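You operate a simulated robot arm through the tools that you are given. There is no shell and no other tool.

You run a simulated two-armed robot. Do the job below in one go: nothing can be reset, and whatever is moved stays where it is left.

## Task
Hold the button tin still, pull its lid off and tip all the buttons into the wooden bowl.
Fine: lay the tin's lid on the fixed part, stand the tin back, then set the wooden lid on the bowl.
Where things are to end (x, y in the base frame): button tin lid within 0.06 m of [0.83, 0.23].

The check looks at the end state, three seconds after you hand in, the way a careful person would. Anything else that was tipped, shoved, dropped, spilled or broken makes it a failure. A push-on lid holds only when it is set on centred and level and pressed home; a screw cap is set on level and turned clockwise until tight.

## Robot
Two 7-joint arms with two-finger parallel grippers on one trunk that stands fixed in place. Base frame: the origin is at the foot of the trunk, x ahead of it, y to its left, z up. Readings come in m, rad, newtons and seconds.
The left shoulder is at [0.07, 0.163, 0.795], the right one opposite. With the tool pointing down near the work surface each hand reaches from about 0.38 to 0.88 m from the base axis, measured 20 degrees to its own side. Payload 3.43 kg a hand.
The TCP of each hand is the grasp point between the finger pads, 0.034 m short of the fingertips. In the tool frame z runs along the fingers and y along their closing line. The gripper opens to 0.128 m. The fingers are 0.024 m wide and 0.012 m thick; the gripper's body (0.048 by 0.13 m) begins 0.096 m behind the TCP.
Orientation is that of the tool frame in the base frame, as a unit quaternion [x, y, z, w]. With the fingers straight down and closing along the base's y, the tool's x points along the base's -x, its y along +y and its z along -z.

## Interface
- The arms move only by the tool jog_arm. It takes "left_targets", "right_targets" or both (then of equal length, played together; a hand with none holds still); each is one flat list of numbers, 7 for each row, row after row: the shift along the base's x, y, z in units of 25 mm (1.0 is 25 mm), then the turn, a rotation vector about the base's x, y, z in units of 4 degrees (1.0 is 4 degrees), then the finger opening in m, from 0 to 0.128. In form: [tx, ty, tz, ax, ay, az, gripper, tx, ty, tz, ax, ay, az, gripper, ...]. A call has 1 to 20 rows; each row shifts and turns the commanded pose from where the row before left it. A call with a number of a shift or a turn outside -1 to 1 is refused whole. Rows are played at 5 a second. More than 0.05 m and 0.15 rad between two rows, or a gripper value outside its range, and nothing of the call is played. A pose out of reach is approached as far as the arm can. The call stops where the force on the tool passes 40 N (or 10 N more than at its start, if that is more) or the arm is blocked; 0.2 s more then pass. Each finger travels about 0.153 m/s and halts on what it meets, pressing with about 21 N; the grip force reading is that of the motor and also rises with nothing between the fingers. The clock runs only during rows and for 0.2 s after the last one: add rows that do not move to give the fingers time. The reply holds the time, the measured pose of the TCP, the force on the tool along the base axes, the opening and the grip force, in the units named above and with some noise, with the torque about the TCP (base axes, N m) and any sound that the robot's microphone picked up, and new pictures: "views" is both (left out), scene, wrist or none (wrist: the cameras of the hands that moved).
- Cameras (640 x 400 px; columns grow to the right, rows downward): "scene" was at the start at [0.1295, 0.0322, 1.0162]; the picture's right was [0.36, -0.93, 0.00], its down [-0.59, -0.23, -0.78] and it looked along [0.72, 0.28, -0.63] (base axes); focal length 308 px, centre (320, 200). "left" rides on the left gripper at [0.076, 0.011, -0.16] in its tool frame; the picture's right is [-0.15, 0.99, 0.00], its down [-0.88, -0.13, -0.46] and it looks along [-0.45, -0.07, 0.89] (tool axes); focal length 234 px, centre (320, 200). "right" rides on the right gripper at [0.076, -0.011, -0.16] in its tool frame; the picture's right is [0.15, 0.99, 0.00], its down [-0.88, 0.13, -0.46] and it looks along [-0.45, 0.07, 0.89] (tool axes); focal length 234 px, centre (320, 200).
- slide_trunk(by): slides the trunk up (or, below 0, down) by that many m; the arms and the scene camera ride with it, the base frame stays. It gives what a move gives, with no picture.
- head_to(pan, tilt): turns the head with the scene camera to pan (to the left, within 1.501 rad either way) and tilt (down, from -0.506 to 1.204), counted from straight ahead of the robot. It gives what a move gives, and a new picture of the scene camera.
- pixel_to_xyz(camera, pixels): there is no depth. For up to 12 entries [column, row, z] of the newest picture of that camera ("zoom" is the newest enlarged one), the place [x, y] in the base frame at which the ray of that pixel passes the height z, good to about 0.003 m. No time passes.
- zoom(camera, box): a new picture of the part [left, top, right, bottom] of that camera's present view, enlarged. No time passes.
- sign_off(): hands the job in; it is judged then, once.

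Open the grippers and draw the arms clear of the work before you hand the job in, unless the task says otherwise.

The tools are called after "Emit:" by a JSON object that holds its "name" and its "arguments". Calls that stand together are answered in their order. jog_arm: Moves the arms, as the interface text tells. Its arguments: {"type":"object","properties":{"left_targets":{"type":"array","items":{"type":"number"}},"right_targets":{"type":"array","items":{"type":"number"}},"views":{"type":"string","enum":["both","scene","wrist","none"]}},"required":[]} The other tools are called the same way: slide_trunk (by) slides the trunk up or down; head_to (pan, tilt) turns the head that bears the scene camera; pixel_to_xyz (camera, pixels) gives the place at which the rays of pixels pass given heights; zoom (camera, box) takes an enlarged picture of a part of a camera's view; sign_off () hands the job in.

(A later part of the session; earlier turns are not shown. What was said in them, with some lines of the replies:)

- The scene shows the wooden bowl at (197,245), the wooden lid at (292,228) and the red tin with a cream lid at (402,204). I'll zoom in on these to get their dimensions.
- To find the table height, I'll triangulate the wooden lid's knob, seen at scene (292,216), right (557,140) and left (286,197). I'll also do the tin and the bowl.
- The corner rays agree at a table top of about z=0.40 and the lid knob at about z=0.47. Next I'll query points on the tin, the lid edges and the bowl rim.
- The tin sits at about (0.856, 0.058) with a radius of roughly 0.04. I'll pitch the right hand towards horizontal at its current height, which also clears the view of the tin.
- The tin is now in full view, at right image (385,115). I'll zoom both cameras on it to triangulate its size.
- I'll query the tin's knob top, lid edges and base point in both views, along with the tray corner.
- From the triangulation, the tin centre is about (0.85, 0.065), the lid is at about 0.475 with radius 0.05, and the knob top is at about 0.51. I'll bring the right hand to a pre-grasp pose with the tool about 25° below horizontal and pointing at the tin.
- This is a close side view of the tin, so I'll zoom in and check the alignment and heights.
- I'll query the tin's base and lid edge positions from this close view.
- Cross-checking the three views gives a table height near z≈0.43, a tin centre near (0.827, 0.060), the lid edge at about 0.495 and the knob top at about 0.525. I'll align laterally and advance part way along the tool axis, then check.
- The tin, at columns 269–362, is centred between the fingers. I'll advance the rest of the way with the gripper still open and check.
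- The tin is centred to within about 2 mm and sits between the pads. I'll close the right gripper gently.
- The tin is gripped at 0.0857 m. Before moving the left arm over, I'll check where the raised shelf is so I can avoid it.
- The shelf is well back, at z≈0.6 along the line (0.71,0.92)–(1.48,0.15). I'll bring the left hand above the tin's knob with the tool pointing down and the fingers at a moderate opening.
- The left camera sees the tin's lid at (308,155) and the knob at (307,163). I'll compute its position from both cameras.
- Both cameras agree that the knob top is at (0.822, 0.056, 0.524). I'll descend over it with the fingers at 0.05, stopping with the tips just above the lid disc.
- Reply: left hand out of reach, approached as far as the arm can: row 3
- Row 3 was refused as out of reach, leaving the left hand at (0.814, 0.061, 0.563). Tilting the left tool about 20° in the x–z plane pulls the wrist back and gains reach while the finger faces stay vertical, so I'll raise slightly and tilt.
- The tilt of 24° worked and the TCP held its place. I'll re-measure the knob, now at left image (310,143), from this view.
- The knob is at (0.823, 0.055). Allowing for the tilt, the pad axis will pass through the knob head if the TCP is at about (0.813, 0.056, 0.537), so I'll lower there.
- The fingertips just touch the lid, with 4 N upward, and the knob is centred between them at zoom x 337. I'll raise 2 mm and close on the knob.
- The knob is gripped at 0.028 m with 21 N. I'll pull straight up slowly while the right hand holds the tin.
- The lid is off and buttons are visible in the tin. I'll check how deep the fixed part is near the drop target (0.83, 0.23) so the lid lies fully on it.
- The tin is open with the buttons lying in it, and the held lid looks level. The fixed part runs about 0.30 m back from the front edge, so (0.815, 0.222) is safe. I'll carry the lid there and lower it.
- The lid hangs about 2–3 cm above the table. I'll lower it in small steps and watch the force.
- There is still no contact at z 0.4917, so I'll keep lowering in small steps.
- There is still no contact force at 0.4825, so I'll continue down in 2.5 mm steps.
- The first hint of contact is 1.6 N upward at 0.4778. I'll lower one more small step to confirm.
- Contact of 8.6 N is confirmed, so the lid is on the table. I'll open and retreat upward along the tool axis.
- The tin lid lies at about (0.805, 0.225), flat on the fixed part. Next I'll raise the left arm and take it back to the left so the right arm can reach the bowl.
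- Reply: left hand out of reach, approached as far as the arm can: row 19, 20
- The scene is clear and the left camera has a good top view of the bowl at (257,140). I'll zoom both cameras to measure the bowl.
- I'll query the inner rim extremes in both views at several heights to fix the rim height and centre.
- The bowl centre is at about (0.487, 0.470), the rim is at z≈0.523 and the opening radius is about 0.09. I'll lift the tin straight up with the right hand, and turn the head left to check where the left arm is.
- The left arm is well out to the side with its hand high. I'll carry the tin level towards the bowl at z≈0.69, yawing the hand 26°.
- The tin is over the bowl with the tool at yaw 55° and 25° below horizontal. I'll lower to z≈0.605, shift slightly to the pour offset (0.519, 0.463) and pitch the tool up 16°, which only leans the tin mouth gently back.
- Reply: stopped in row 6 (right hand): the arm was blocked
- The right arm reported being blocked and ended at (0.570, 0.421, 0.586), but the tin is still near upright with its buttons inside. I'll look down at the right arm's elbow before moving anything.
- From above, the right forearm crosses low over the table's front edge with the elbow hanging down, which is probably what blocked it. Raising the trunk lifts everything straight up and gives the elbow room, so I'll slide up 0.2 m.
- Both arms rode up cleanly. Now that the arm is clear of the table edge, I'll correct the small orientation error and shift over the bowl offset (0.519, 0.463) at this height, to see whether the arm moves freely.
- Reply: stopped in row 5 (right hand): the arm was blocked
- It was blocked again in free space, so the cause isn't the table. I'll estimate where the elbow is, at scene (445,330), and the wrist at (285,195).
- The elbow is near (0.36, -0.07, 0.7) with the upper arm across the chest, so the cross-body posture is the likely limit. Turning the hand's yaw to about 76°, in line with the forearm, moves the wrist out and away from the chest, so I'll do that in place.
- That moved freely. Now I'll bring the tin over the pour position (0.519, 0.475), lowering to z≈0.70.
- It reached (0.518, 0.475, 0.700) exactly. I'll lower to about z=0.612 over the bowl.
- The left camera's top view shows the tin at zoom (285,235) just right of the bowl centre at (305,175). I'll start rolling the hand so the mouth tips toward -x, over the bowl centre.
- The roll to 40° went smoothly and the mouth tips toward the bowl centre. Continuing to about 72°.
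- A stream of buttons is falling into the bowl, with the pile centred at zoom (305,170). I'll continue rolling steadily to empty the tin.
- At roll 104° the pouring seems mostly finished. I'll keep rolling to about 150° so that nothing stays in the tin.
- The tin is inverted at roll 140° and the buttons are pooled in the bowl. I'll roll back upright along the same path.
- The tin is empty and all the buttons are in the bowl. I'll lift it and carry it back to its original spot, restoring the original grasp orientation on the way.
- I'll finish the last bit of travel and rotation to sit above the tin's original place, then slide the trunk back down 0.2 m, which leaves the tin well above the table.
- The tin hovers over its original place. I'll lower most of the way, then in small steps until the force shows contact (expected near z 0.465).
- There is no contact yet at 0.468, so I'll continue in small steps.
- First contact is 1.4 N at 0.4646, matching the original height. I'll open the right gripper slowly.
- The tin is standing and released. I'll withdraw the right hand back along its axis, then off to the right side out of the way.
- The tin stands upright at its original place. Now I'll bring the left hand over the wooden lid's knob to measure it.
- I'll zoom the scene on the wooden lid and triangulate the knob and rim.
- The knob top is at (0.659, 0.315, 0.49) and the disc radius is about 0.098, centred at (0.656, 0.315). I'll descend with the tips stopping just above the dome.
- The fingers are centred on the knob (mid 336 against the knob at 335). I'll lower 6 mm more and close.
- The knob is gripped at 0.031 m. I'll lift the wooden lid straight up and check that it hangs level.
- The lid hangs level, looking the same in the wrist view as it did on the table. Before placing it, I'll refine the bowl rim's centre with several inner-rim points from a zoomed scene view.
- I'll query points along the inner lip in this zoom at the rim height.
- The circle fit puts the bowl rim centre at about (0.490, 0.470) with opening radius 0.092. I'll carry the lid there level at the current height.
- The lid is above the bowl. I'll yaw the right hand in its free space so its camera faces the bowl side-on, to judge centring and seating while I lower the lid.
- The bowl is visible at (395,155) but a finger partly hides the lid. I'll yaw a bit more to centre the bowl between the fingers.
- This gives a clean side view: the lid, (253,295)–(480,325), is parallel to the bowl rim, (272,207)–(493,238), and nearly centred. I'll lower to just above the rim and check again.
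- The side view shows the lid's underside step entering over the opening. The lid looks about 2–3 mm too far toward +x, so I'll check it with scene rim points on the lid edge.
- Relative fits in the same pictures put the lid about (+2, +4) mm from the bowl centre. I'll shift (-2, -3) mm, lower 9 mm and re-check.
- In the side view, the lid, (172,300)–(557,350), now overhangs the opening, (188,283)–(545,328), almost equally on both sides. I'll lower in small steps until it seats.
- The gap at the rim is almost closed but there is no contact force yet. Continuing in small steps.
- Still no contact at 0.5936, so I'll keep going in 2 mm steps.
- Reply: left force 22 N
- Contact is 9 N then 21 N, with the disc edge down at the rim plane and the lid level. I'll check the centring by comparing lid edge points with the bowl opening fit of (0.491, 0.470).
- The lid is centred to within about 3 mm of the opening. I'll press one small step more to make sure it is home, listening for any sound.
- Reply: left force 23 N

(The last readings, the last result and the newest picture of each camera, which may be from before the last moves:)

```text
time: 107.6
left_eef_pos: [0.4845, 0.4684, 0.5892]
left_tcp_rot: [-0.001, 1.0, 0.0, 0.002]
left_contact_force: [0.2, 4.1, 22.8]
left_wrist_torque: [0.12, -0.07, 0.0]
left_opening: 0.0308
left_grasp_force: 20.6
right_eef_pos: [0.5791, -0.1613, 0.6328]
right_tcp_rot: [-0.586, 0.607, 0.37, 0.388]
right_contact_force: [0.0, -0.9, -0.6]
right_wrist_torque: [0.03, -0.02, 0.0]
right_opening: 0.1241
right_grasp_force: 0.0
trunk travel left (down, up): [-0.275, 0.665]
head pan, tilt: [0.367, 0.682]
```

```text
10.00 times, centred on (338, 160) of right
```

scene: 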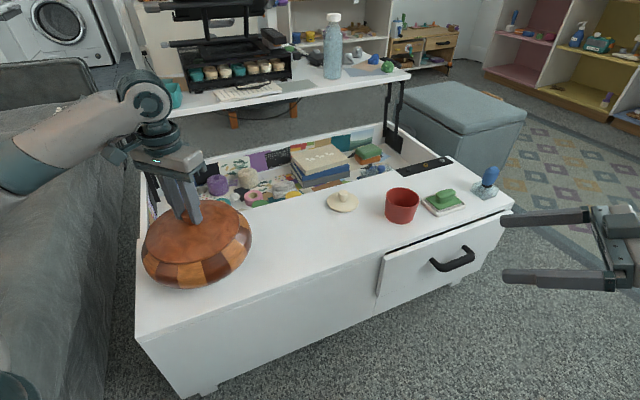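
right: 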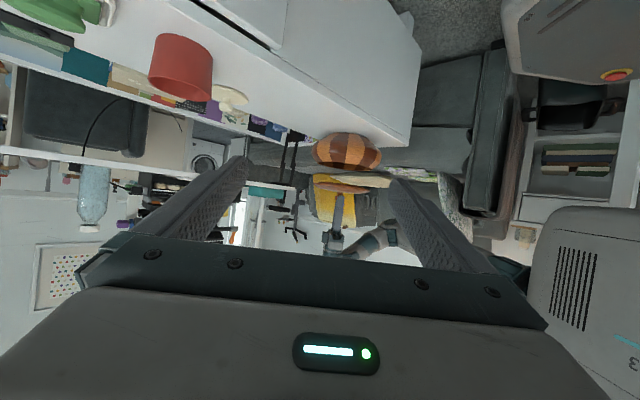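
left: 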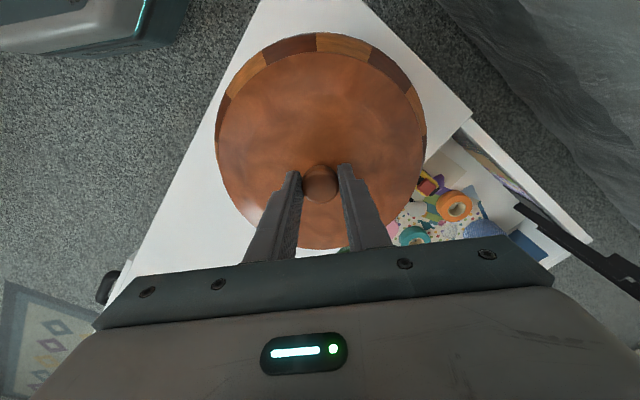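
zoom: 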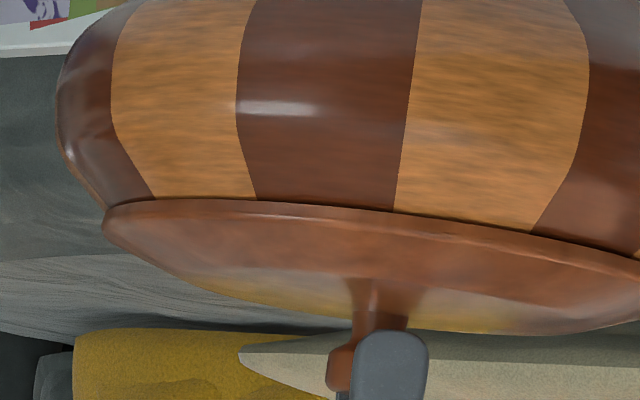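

The lid is seated evenly around the rim at 23 N. I'll relieve the pressure slightly, open the fingers and raise the hand.

Emit:
{"name": "jog_arm", "arguments": {"left_targets": [0, 0, 0.08, 0, 0, 0, 0.015, 0, 0, 0, 0, 0, 0, 0.035, 0, 0, 0, 0, 0, 0, 0.05, 0, 0, 0, 0, 0, 0, 0.065, 0, 0, 0, 0, 0, 0, 0.065, 0, 0, 0.5, 0, 0, 0, 0.065, 0, 0, 0.9, 0, 0, 0, 0.065, 0, 0, 0.9, 0, 0, 0, 0.065, 0, 0, 0.9, 0, 0, 0, 0.065], "views": "both"}}

Emit:
{"name": "zoom", "arguments": {"camera": "right", "box": [290, 120, 386, 180]}}

Emit:
{"name": "zoom", "arguments": {"camera": "scene", "box": [120, 190, 280, 290]}}

Emit:
{"name": "zoom", "arguments": {"camera": "left", "box": [190, 30, 446, 190]}}

```text
time: 109.6
left_eef_pos: [0.4852, 0.4687, 0.6677]
left_tcp_rot: [0.001, 1.0, -0.001, 0.0]
left_contact_force: [-0.2, -0.9, 0.3]
left_wrist_torque: [0.0, 0.01, -0.01]
left_opening: 0.0649
left_grasp_force: 0.1
right_eef_pos: [0.5797, -0.1611, 0.633]
right_tcp_rot: [-0.587, 0.607, 0.371, 0.386]
right_contact_force: [1.2, 0.1, -0.6]
right_wrist_torque: [-0.03, 0.03, 0.0]
right_opening: 0.1241
right_grasp_force: 0.0
trunk travel left (down, up): [-0.275, 0.665]
head pan, tilt: [0.367, 0.682]
```

scene: 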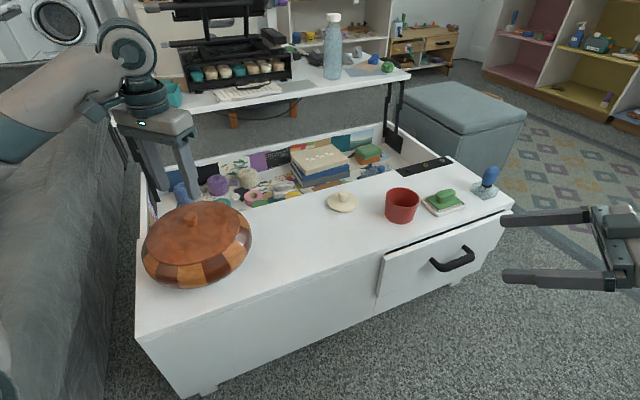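
left: 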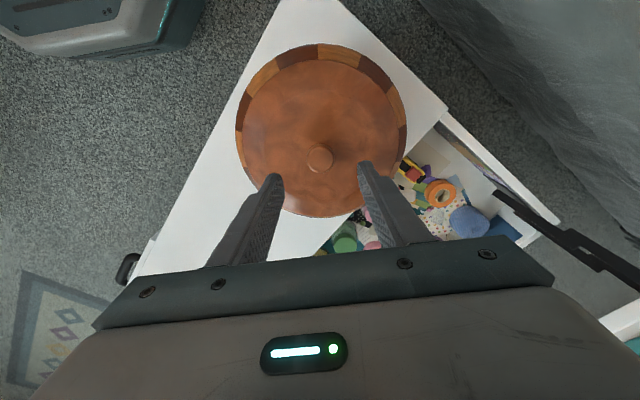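

```text
6.67 times, centred on (338, 150) of right
```

zoom: 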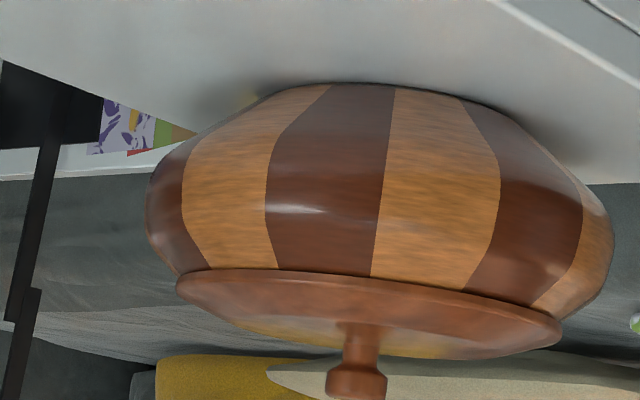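

```text
4.00 times, centred on (200, 240) of scene
```

zoom: 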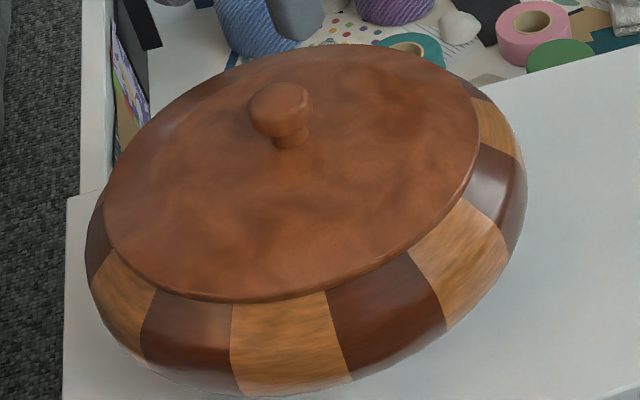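

```text
2.50 times, centred on (318, 110) of left
```

zoom: 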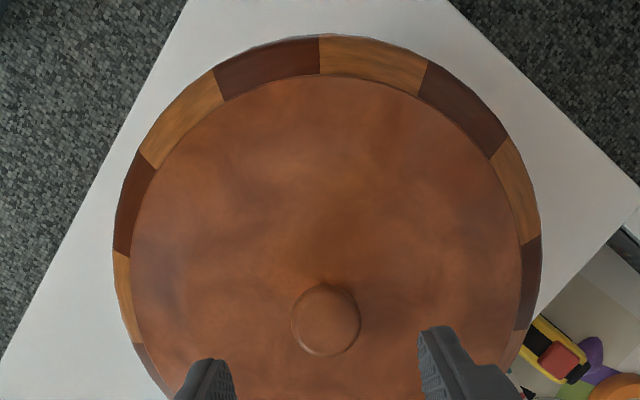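

The lid is centred, with equal 19 px rings left and right in the top view, and it sits level. I'll draw both arms clear with the grippers open.

Emit:
{"name": "jog_arm", "arguments": {"left_targets": [0, 0, 0.9, 0, 0, 0, 0.1, 0, 0, 0.9, 0, 0, 0, 0.12, 0, 0, 0.9, 0, 0, 0, 0.12, 0, 0.2, 0.9, 0, 0, 0, 0.12, -0.3, 0.6, 0.9, 0, 0, 0, 0.12, -0.3, 0.8, 0.9, 0, 0, 0, 0.12, -0.3, 0.8, 0.9, 0, 0, 0, 0.12, -0.3, 0.8, 0.9, 0, 0, 0, 0.12, -0.3, 0.8, 0.9, 0, 0, 0, 0.12, 0, 0, 0, 0, 0, 0, 0.12], "right_targets": [-0.3, -0.4, 0.4, 0, 0, -0.5, 0.124, -0.4, -0.5, 0.4, 0, 0, -0.8, 0.124, -0.4, -0.5, 0.4, 0, 0, -0.8, 0.124, -0.4, -0.5, 0.4, 0, 0, -0.8, 0.124, -0.4, -0.5, 0.4, 0, 0, -0.8, 0.124, -0.4, -0.5, 0.4, 0, 0, -0.8, 0.124, 0, 0, 0, 0, 0, -0.8, 0.124, 0, 0, 0, 0, 0, -0.8, 0.124, 0, 0, 0, 0, 0, -0.8, 0.124, 0, 0, 0, 0, 0, 0, 0.124], "views": "both"}}

Emit:
{"name": "zoom", "arguments": {"camera": "scene", "box": [130, 140, 530, 300]}}

Emit:
{"name": "zoom", "arguments": {"camera": "scene", "box": [320, 170, 480, 270]}}

Emit:
{"name": "pixel_to_xyz", "arguments": {"camera": "scene", "pixels": [[326.5, 201, 0.436], [358, 202, 0.436], [402, 215, 0.43]]}}

```text
time: 111.1
left_eef_pos: [0.4882, 0.502, 0.8213]
left_tcp_rot: [0.003, 1.0, -0.002, 0.005]
left_contact_force: [-2.3, -4.1, 2.9]
left_wrist_torque: [0.35, -0.28, 0.03]
left_opening: 0.1202
left_grasp_force: 0.0
right_eef_pos: [0.5162, -0.1577, 0.6522]
right_tcp_rot: [-0.483, 0.652, 0.441, 0.384]
right_contact_force: [-4.4, 2.4, -4.8]
right_wrist_torque: [0.36, -0.11, -0.48]
right_opening: 0.1242
right_grasp_force: 0.0
trunk travel left (down, up): [-0.275, 0.665]
head pan, tilt: [0.367, 0.682]
stopped in row 7 (right hand): the arm was blocked; the commanded pose is now the measured one
```

scene: 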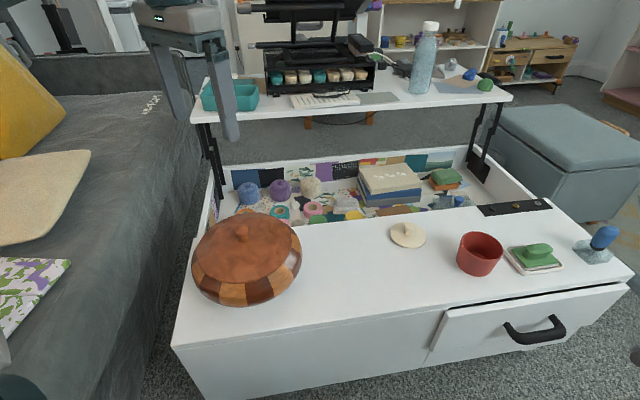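
right: 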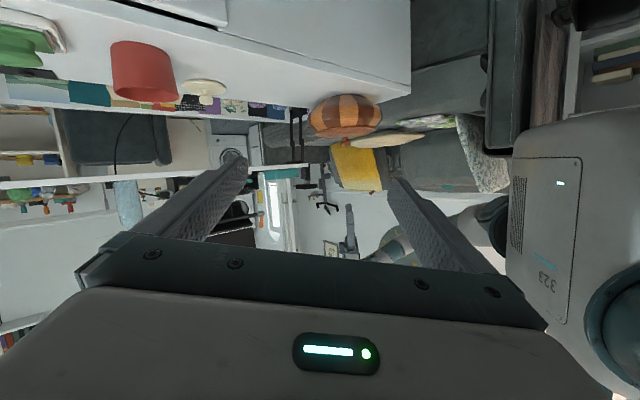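
left: 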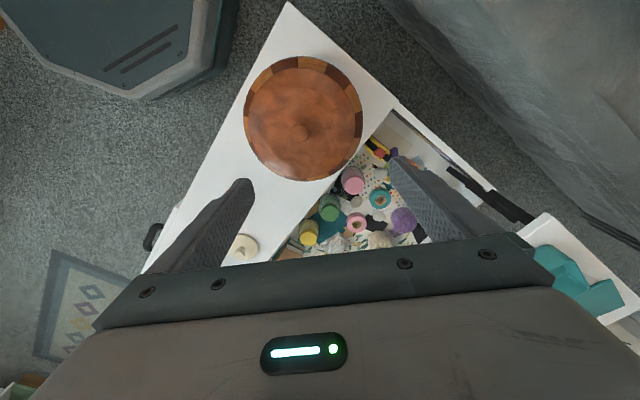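

```text
1.60 times, centred on (330, 220) of scene
```

zoom: 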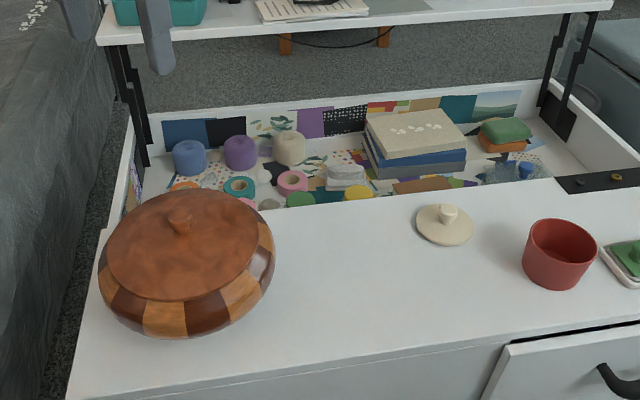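

```text
4.00 times, centred on (400, 220) of scene
```

zoom: 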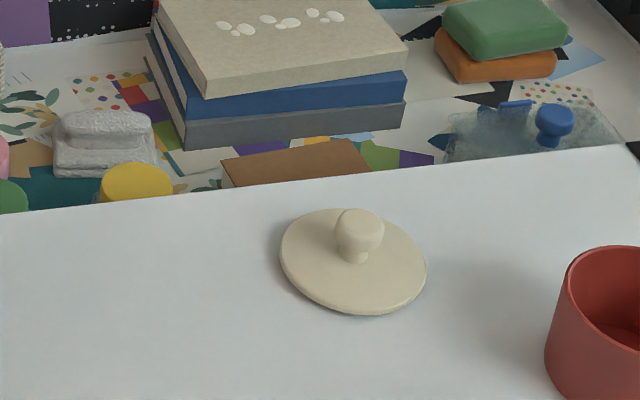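

```text
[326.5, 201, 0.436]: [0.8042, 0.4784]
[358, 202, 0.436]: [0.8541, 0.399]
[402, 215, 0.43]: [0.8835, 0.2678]
```

The right hand was blocked at row 7, likely by self-contact near the torso, and the scene view looks shifted. The objects all look undisturbed. I'll take a still reading with fresh pictures before moving further.

Emit:
{"name": "jog_arm", "arguments": {"right_targets": [0, 0, 0, 0, 0, 0, 0.124], "views": "both"}}

```text
time: 111.5
left_eef_pos: [0.4618, 0.4018, 0.8263]
left_tcp_rot: [0.069, 0.998, 0.006, 0.006]
left_contact_force: [-0.2, -0.5, 5.8]
left_wrist_torque: [0.16, -0.14, -0.02]
left_opening: 0.1201
left_grasp_force: 0.1
right_eef_pos: [0.4169, -0.1966, 0.6296]
right_tcp_rot: [-0.488, 0.52, 0.596, 0.37]
right_contact_force: [-6.3, -2.5, -9.9]
right_wrist_torque: [1.27, 0.23, -0.62]
right_opening: 0.1242
right_grasp_force: 0.1
trunk travel left (down, up): [-0.275, 0.665]
head pan, tilt: [0.367, 0.682]
stopped in row 1 (left hand): the arm was blocked; the commanded pose is now the measured one
```

scene: 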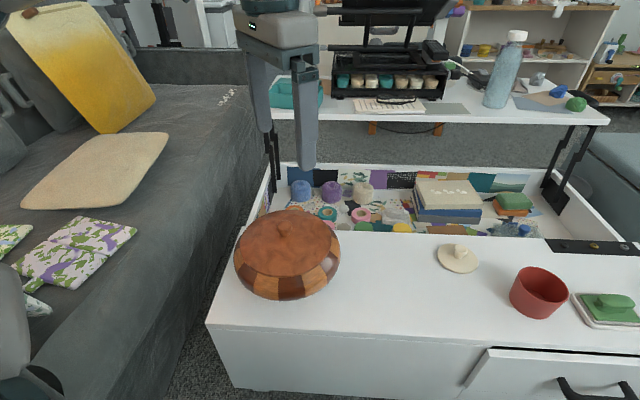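
right: 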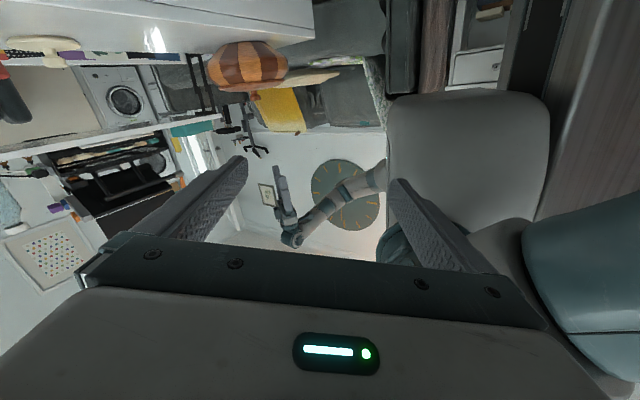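

Both hands drifted without being commanded, so something in the robot is under load, probably the right arm jammed against the trunk. I'll check whether it is still drifting.

Emit:
{"name": "head_to", "arguments": {"pan": 0.367, "tilt": 0.682}}

```text
time: 112.1
left_eef_pos: [0.5198, 0.3653, 0.806]
left_tcp_rot: [0.174, 0.985, -0.004, -0.01]
left_contact_force: [1.0, -0.8, -1.8]
left_wrist_torque: [0.21, 0.2, 0.05]
left_opening: 0.1202
left_grasp_force: 0.0
right_eef_pos: [0.3803, -0.2101, 0.6273]
right_tcp_rot: [-0.541, 0.469, 0.588, 0.375]
right_contact_force: [-3.3, -1.9, -1.1]
right_wrist_torque: [0.13, 0.08, -0.41]
right_opening: 0.1238
right_grasp_force: 0.0
trunk travel left (down, up): [-0.275, 0.665]
head pan, tilt: [0.367, 0.682]
```

scene: 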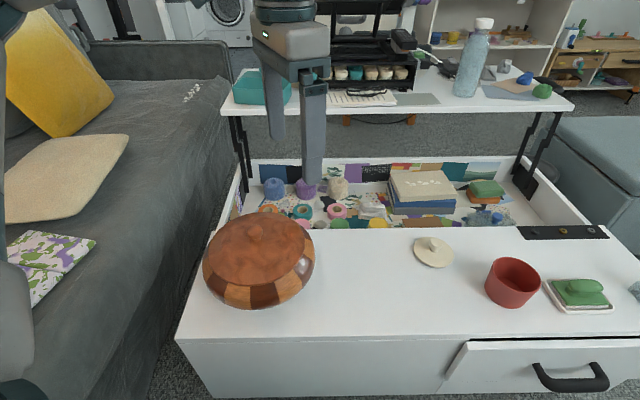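

The view keeps shifting while the objects stay put. I'll check the camera's actual pose by querying known objects (tin lid at (433,252), tin at (512,285)) at two heights.

Emit:
{"name": "pixel_to_xyz", "arguments": {"camera": "scene", "pixels": [[433, 252, 0.436], [433, 252, 0.8], [512, 295, 0.43], [512, 295, 0.8], [258, 235, 0.58], [258, 235, 0.8], [320, 200, 0.43], [320, 200, 0.8]]}}

Emit:
{"name": "jog_arm", "arguments": {"right_targets": [0, 0, 0, 0, 0, 0, 0.124], "views": "both"}}

```text
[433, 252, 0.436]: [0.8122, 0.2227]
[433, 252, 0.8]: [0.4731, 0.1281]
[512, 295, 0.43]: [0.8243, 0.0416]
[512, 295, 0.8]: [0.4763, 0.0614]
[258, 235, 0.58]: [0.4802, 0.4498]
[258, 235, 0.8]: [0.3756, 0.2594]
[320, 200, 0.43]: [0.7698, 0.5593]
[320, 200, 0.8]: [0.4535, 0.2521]
```

```text
time: 112.4
left_eef_pos: [0.481, 0.1773, 0.8182]
left_tcp_rot: [0.394, 0.919, 0.001, -0.001]
left_contact_force: [-3.6, -8.1, 6.5]
left_wrist_torque: [0.9, -0.43, -0.04]
left_opening: 0.12
left_grasp_force: 0.0
right_eef_pos: [0.2276, -0.2653, 0.6509]
right_tcp_rot: [-0.475, 0.554, 0.48, 0.487]
right_contact_force: [4.7, -6.9, -9.4]
right_wrist_torque: [-0.35, -1.12, 1.28]
right_opening: 0.1233
right_grasp_force: 0.2
trunk travel left (down, up): [-0.275, 0.665]
head pan, tilt: [0.367, 0.682]
stopped in row 1 (left hand): the arm was blocked; the commanded pose is now the measured one
```

scene: 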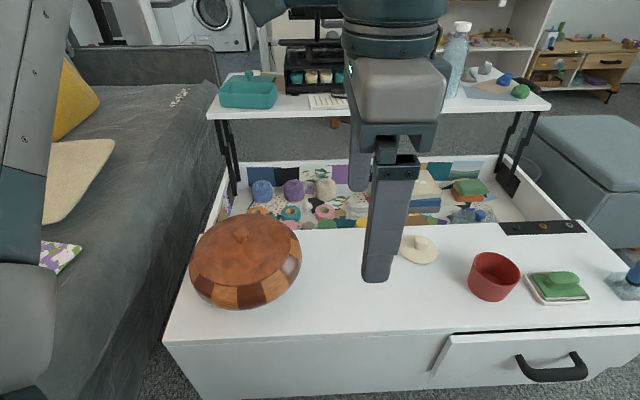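
right: 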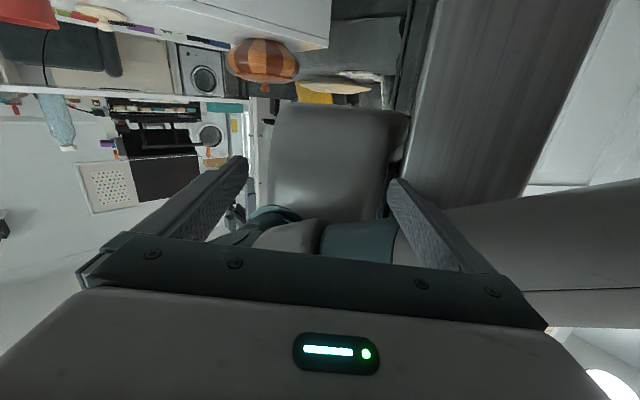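

The arms are swinging on their own because the right hand is jammed against the robot's own body; the objects are still fine. I'll drive the right hand outward and up, away from the trunk, to relieve it.

Emit:
{"name": "jog_arm", "arguments": {"right_targets": [0.8, -0.5, 0.3, 0, 0, 0, 0.124, 0.8, -0.5, 0.3, 0, 0, 0, 0.124, 0.8, -0.5, 0.3, 0, 0, 0, 0.124, 0.8, -0.5, 0.3, 0, 0, 0, 0.124], "views": "both"}}

```text
time: 112.7
left_eef_pos: [0.3749, 0.1244, 0.8141]
left_tcp_rot: [0.516, 0.856, 0.011, -0.001]
left_contact_force: [-5.3, -1.7, 0.6]
left_wrist_torque: [0.26, -0.66, 0.0]
left_opening: 0.12
left_grasp_force: 0.0
right_eef_pos: [0.2304, -0.2747, 0.6639]
right_tcp_rot: [-0.464, 0.585, 0.425, 0.512]
right_contact_force: [55.3, 115.3, -172.5]
right_wrist_torque: [-8.99, -8.6, -9.7]
right_opening: 0.0983
right_grasp_force: 0.0
trunk travel left (down, up): [-0.275, 0.665]
head pan, tilt: [0.367, 0.682]
stopped in row 1 (left hand): the arm was blocked; the commanded pose is now the measured one
```

scene: 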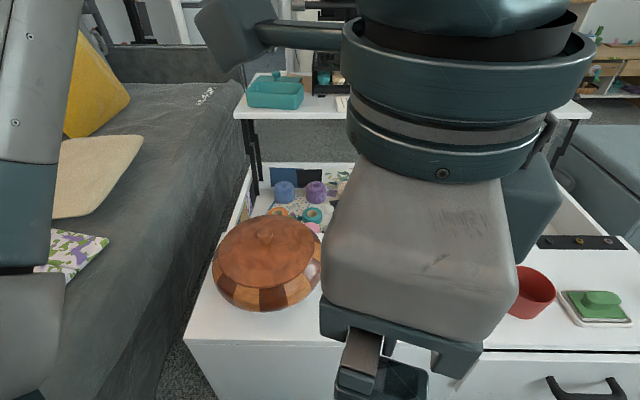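
right: 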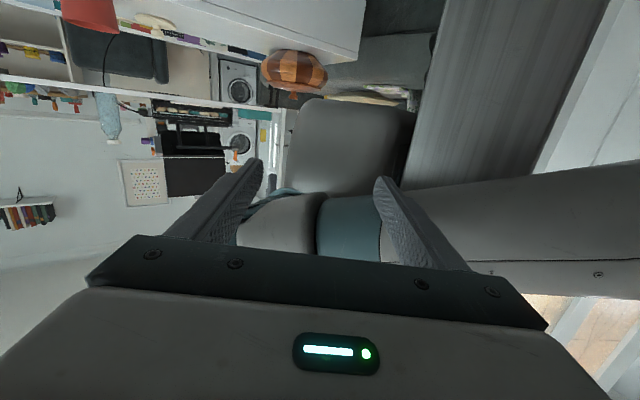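

The left arm drifts toward the robot, away from the table. I'll use a head move, which gives the arms about a second of pure holding time, to let things settle.

Emit:
{"name": "head_to", "arguments": {"pan": 0.0, "tilt": 0.7}}

```text
time: 113.6
left_eef_pos: [0.3859, 0.1096, 0.8127]
left_tcp_rot: [0.529, 0.849, -0.005, -0.004]
left_contact_force: [22.6, 33.5, -0.5]
left_wrist_torque: [-2.51, 1.66, -1.78]
left_opening: 0.1003
left_grasp_force: 0.2
right_eef_pos: [0.2592, -0.289, 0.6878]
right_tcp_rot: [-0.387, 0.622, 0.372, 0.569]
right_contact_force: [0.7, -0.9, 0.3]
right_wrist_torque: [-0.01, 0.01, 0.04]
right_opening: 0.124
right_grasp_force: 0.0
trunk travel left (down, up): [-0.275, 0.665]
head pan, tilt: [0.0, 0.7]
```

scene: 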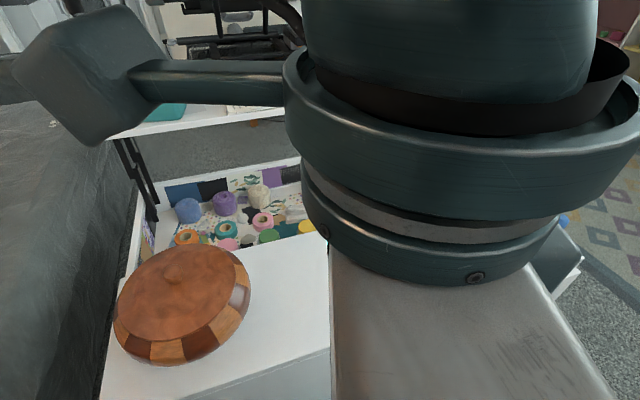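

The right hand is settled now, while the left feels about 40 N of side load, so the two arms may be touching. I'll check the camera pose and look around for the contact.

Emit:
{"name": "pixel_to_xyz", "arguments": {"camera": "scene", "pixels": [[175, 278, 0.58], [175, 278, 0.9], [320, 200, 0.43], [320, 200, 0.9], [600, 200, 0.43], [600, 200, 0.9]]}}

Emit:
{"name": "head_to", "arguments": {"pan": -0.6, "tilt": 0.7}}

```text
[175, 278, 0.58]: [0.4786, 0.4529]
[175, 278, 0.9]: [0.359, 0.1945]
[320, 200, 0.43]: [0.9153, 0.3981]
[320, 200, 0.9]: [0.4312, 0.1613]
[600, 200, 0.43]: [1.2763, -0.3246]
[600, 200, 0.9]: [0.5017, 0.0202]
```

```text
time: 114.6
left_eef_pos: [0.3855, 0.1055, 0.8124]
left_tcp_rot: [0.529, 0.848, -0.007, -0.002]
left_contact_force: [38.7, 17.6, -11.4]
left_wrist_torque: [-1.08, 2.25, -0.44]
left_opening: 0.089
left_grasp_force: 0.1
right_eef_pos: [0.2615, -0.2901, 0.6868]
right_tcp_rot: [-0.386, 0.624, 0.368, 0.572]
right_contact_force: [0.7, -1.0, 0.7]
right_wrist_torque: [-0.04, 0.0, 0.04]
right_opening: 0.1241
right_grasp_force: 0.0
trunk travel left (down, up): [-0.275, 0.665]
head pan, tilt: [-0.6, 0.7]
```

scene: 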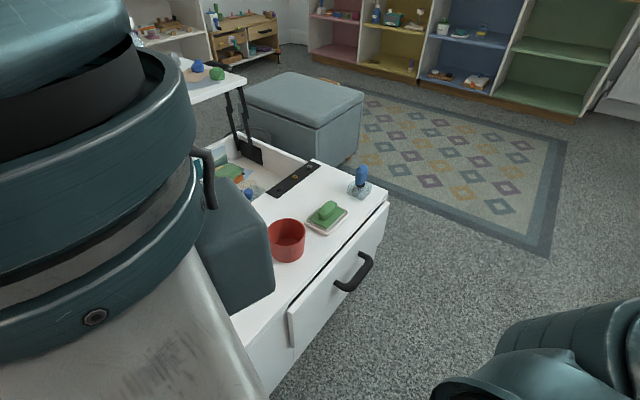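

The camera pose works out to about (0.31, 0.10), so the robot itself has shifted toward the table. I'll stop commanding the arms for now, since they hold still during head moves, and inspect the bowl, table and floor area.

Emit:
{"name": "head_to", "arguments": {"pan": 0.35, "tilt": 0.95}}

```text
time: 115.8
left_eef_pos: [0.3849, 0.1075, 0.8126]
left_tcp_rot: [0.53, 0.848, -0.007, -0.003]
left_contact_force: [43.5, 9.0, 9.8]
left_wrist_torque: [-0.75, 3.77, 0.08]
left_opening: 0.0885
left_grasp_force: 0.0
right_eef_pos: [0.2618, -0.2895, 0.6855]
right_tcp_rot: [-0.388, 0.623, 0.368, 0.571]
right_contact_force: [-1.9, 1.1, -0.5]
right_wrist_torque: [0.01, -0.06, -0.24]
right_opening: 0.1238
right_grasp_force: 0.1
trunk travel left (down, up): [-0.275, 0.665]
head pan, tilt: [0.351, 0.949]
```

scene: 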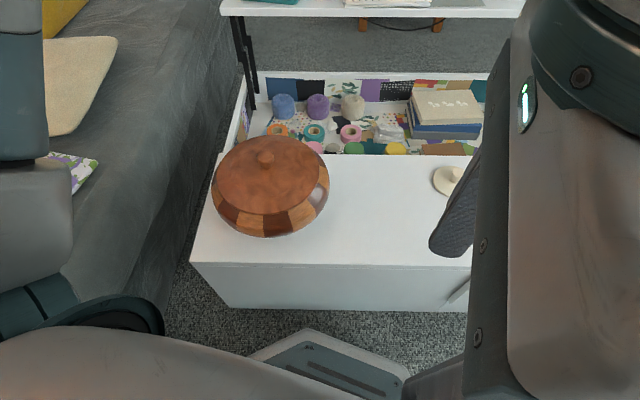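

The base plate is visible near (330,360), close to the table's foot. I'll locate it and the bowl knob in base coordinates.

Emit:
{"name": "pixel_to_xyz", "arguments": {"camera": "scene", "pixels": [[308, 329, 0.05], [250, 357, 0.05], [408, 377, 0.05], [320, 200, 0.43], [320, 200, 0.9], [264, 152, 0.582], [222, 305, 0.05], [470, 310, 0.05], [447, 181, 0.436]]}}

Emit:
{"name": "zoom", "arguments": {"camera": "scene", "box": [190, 110, 350, 250]}}

Emit:
{"name": "zoom", "arguments": {"camera": "left", "box": [0, 0, 640, 400]}}

Emit:
{"name": "zoom", "arguments": {"camera": "right", "box": [0, 0, 640, 400]}}

```text
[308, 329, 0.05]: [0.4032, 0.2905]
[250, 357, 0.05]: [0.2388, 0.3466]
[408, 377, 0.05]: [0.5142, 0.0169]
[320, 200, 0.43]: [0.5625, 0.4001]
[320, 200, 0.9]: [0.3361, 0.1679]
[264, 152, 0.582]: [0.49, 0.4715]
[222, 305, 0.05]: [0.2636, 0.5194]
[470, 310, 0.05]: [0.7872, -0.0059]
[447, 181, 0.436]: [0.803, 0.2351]
```

```text
2.86 times, centred on (270, 180) of scene
```

zoom: 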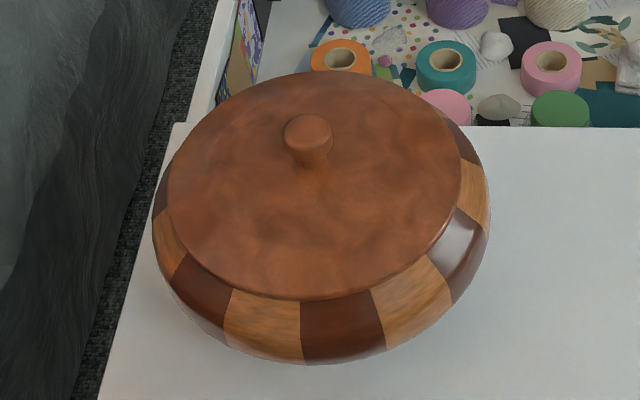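

```text
1.00 times, centred on (320, 200) of left (not enlarged: the box is as wide or as high as the picture)
```

zoom: 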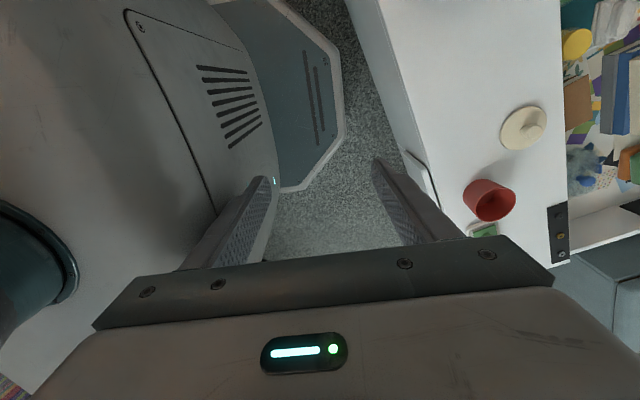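

```text
1.00 times, centred on (320, 200) of right (not enlarged: the box is as wide or as high as the picture)
```

zoom: 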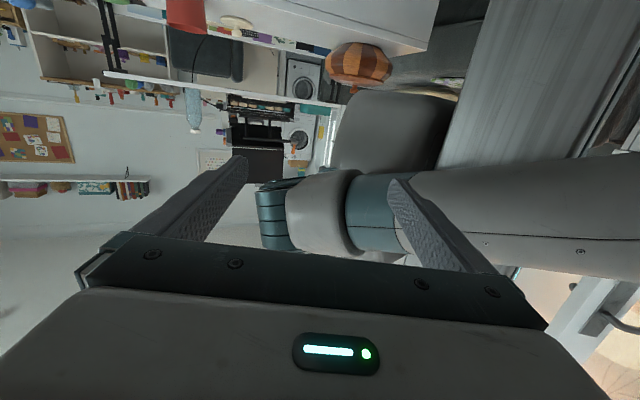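

Everything on the table is unchanged: bowl lid knob at (0.490, 0.472), tin lid at (0.803, 0.235), tin upright. The hands are clear of the table, with the left finger only resting against the robot's own torso. I'll do one more head move to confirm that nothing drifts and to see the whole worktop.

Emit:
{"name": "head_to", "arguments": {"pan": -0.25, "tilt": 0.85}}

Emit:
{"name": "head_to", "arguments": {"pan": 0.25, "tilt": 0.75}}

Emit:
{"name": "zoom", "arguments": {"camera": "left", "box": [440, 80, 600, 260]}}

```text
time: 116.8
left_eef_pos: [0.3849, 0.1091, 0.8128]
left_tcp_rot: [0.529, 0.848, -0.006, -0.004]
left_contact_force: [33.3, 28.0, 9.4]
left_wrist_torque: [-2.2, 2.52, -0.68]
left_opening: 0.0876
left_grasp_force: 0.1
right_eef_pos: [0.2623, -0.2912, 0.6864]
right_tcp_rot: [-0.387, 0.623, 0.368, 0.571]
right_contact_force: [-0.8, -0.3, 0.5]
right_wrist_torque: [-0.03, -0.01, 0.05]
right_opening: 0.1238
right_grasp_force: 0.1
trunk travel left (down, up): [-0.275, 0.665]
head pan, tilt: [-0.25, 0.85]
```

scene: 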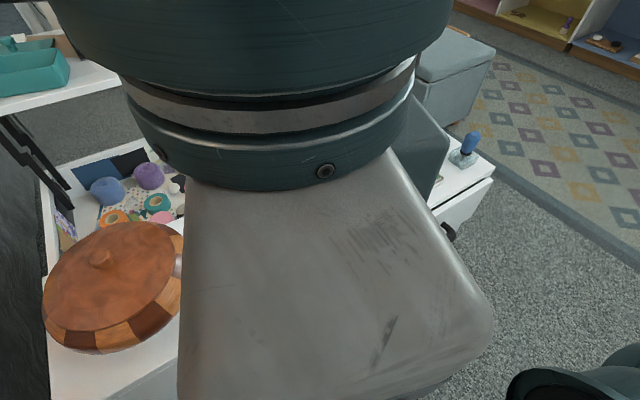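

```text
time: 117.7
left_eef_pos: [0.3855, 0.1071, 0.8129]
left_tcp_rot: [0.529, 0.848, -0.006, -0.004]
left_contact_force: [35.5, 23.6, -7.3]
left_wrist_torque: [-1.03, 1.78, -0.46]
left_opening: 0.0895
left_grasp_force: 0.0
right_eef_pos: [0.2607, -0.2898, 0.6857]
right_tcp_rot: [-0.387, 0.623, 0.368, 0.571]
right_contact_force: [3.3, -2.0, 1.3]
right_wrist_torque: [-0.07, 0.04, 0.39]
right_opening: 0.1238
right_grasp_force: 0.0
trunk travel left (down, up): [-0.275, 0.665]
head pan, tilt: [0.25, 0.75]
```

scene: 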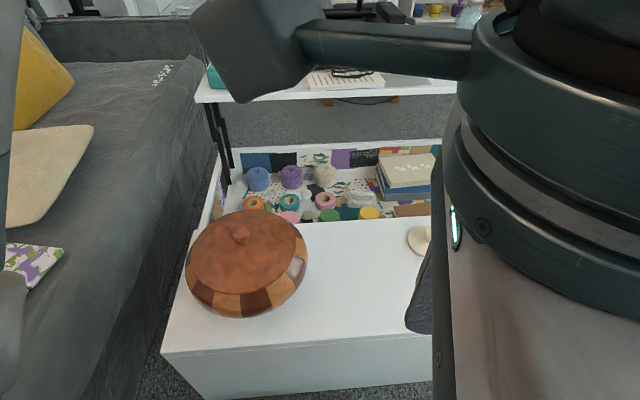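

```text
2.22 times, centred on (520, 170) of left
```

zoom: 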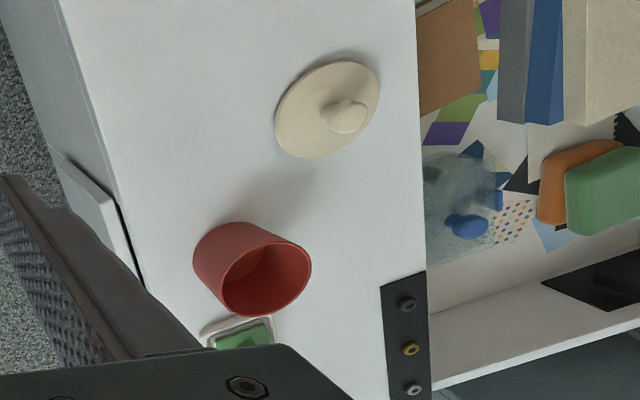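

Hand positions have been steady for four seconds. The bowl is lidded and level, the empty tin is upright, and the tin's lid lies flat at about (0.805, 0.228), within 0.06 m of the target. Both hands are open and clear of the table, so I'm handing in.

Emit:
{"name": "sign_off", "arguments": {}}

```text
The job is handed in.
```

The task is done and handed in, but the robot itself shifted at the very end, after the last object was placed.

**End state, from the last pictures:**
- **Buttons:** all tipped into the wooden bowl. The tin looked empty afterwards, and I saw no spill.
- **Tin lid:** lying flat on the fixed part at about (0.805, 0.228), within 0.06 m of the target.
- **Tin:** standing upright back in its original spot.
- **Wooden lid:** on the bowl, level and centred to within about 3 mm. I pressed it down with about 23 N.

**What went wrong:** while I was drawing the arms back, the right arm was blocked, probably by the robot's own body, and both arms swung without being commanded. From the camera readings, the whole robot moved roughly 0.2 m toward the table and turned about 25°. The base plate still looked about 5–6 cm clear of the table.

I stopped commanding the arms, and their positions held steady for the last four seconds. The bowl lid, tin lid and tin were where I left them, and nothing else on the table looked moved.

**Arms at hand-in:** both grippers are open and clear of the table. One left finger is still pressing on the robot's own torso with about 40 N. I left it there rather than risk another swing.
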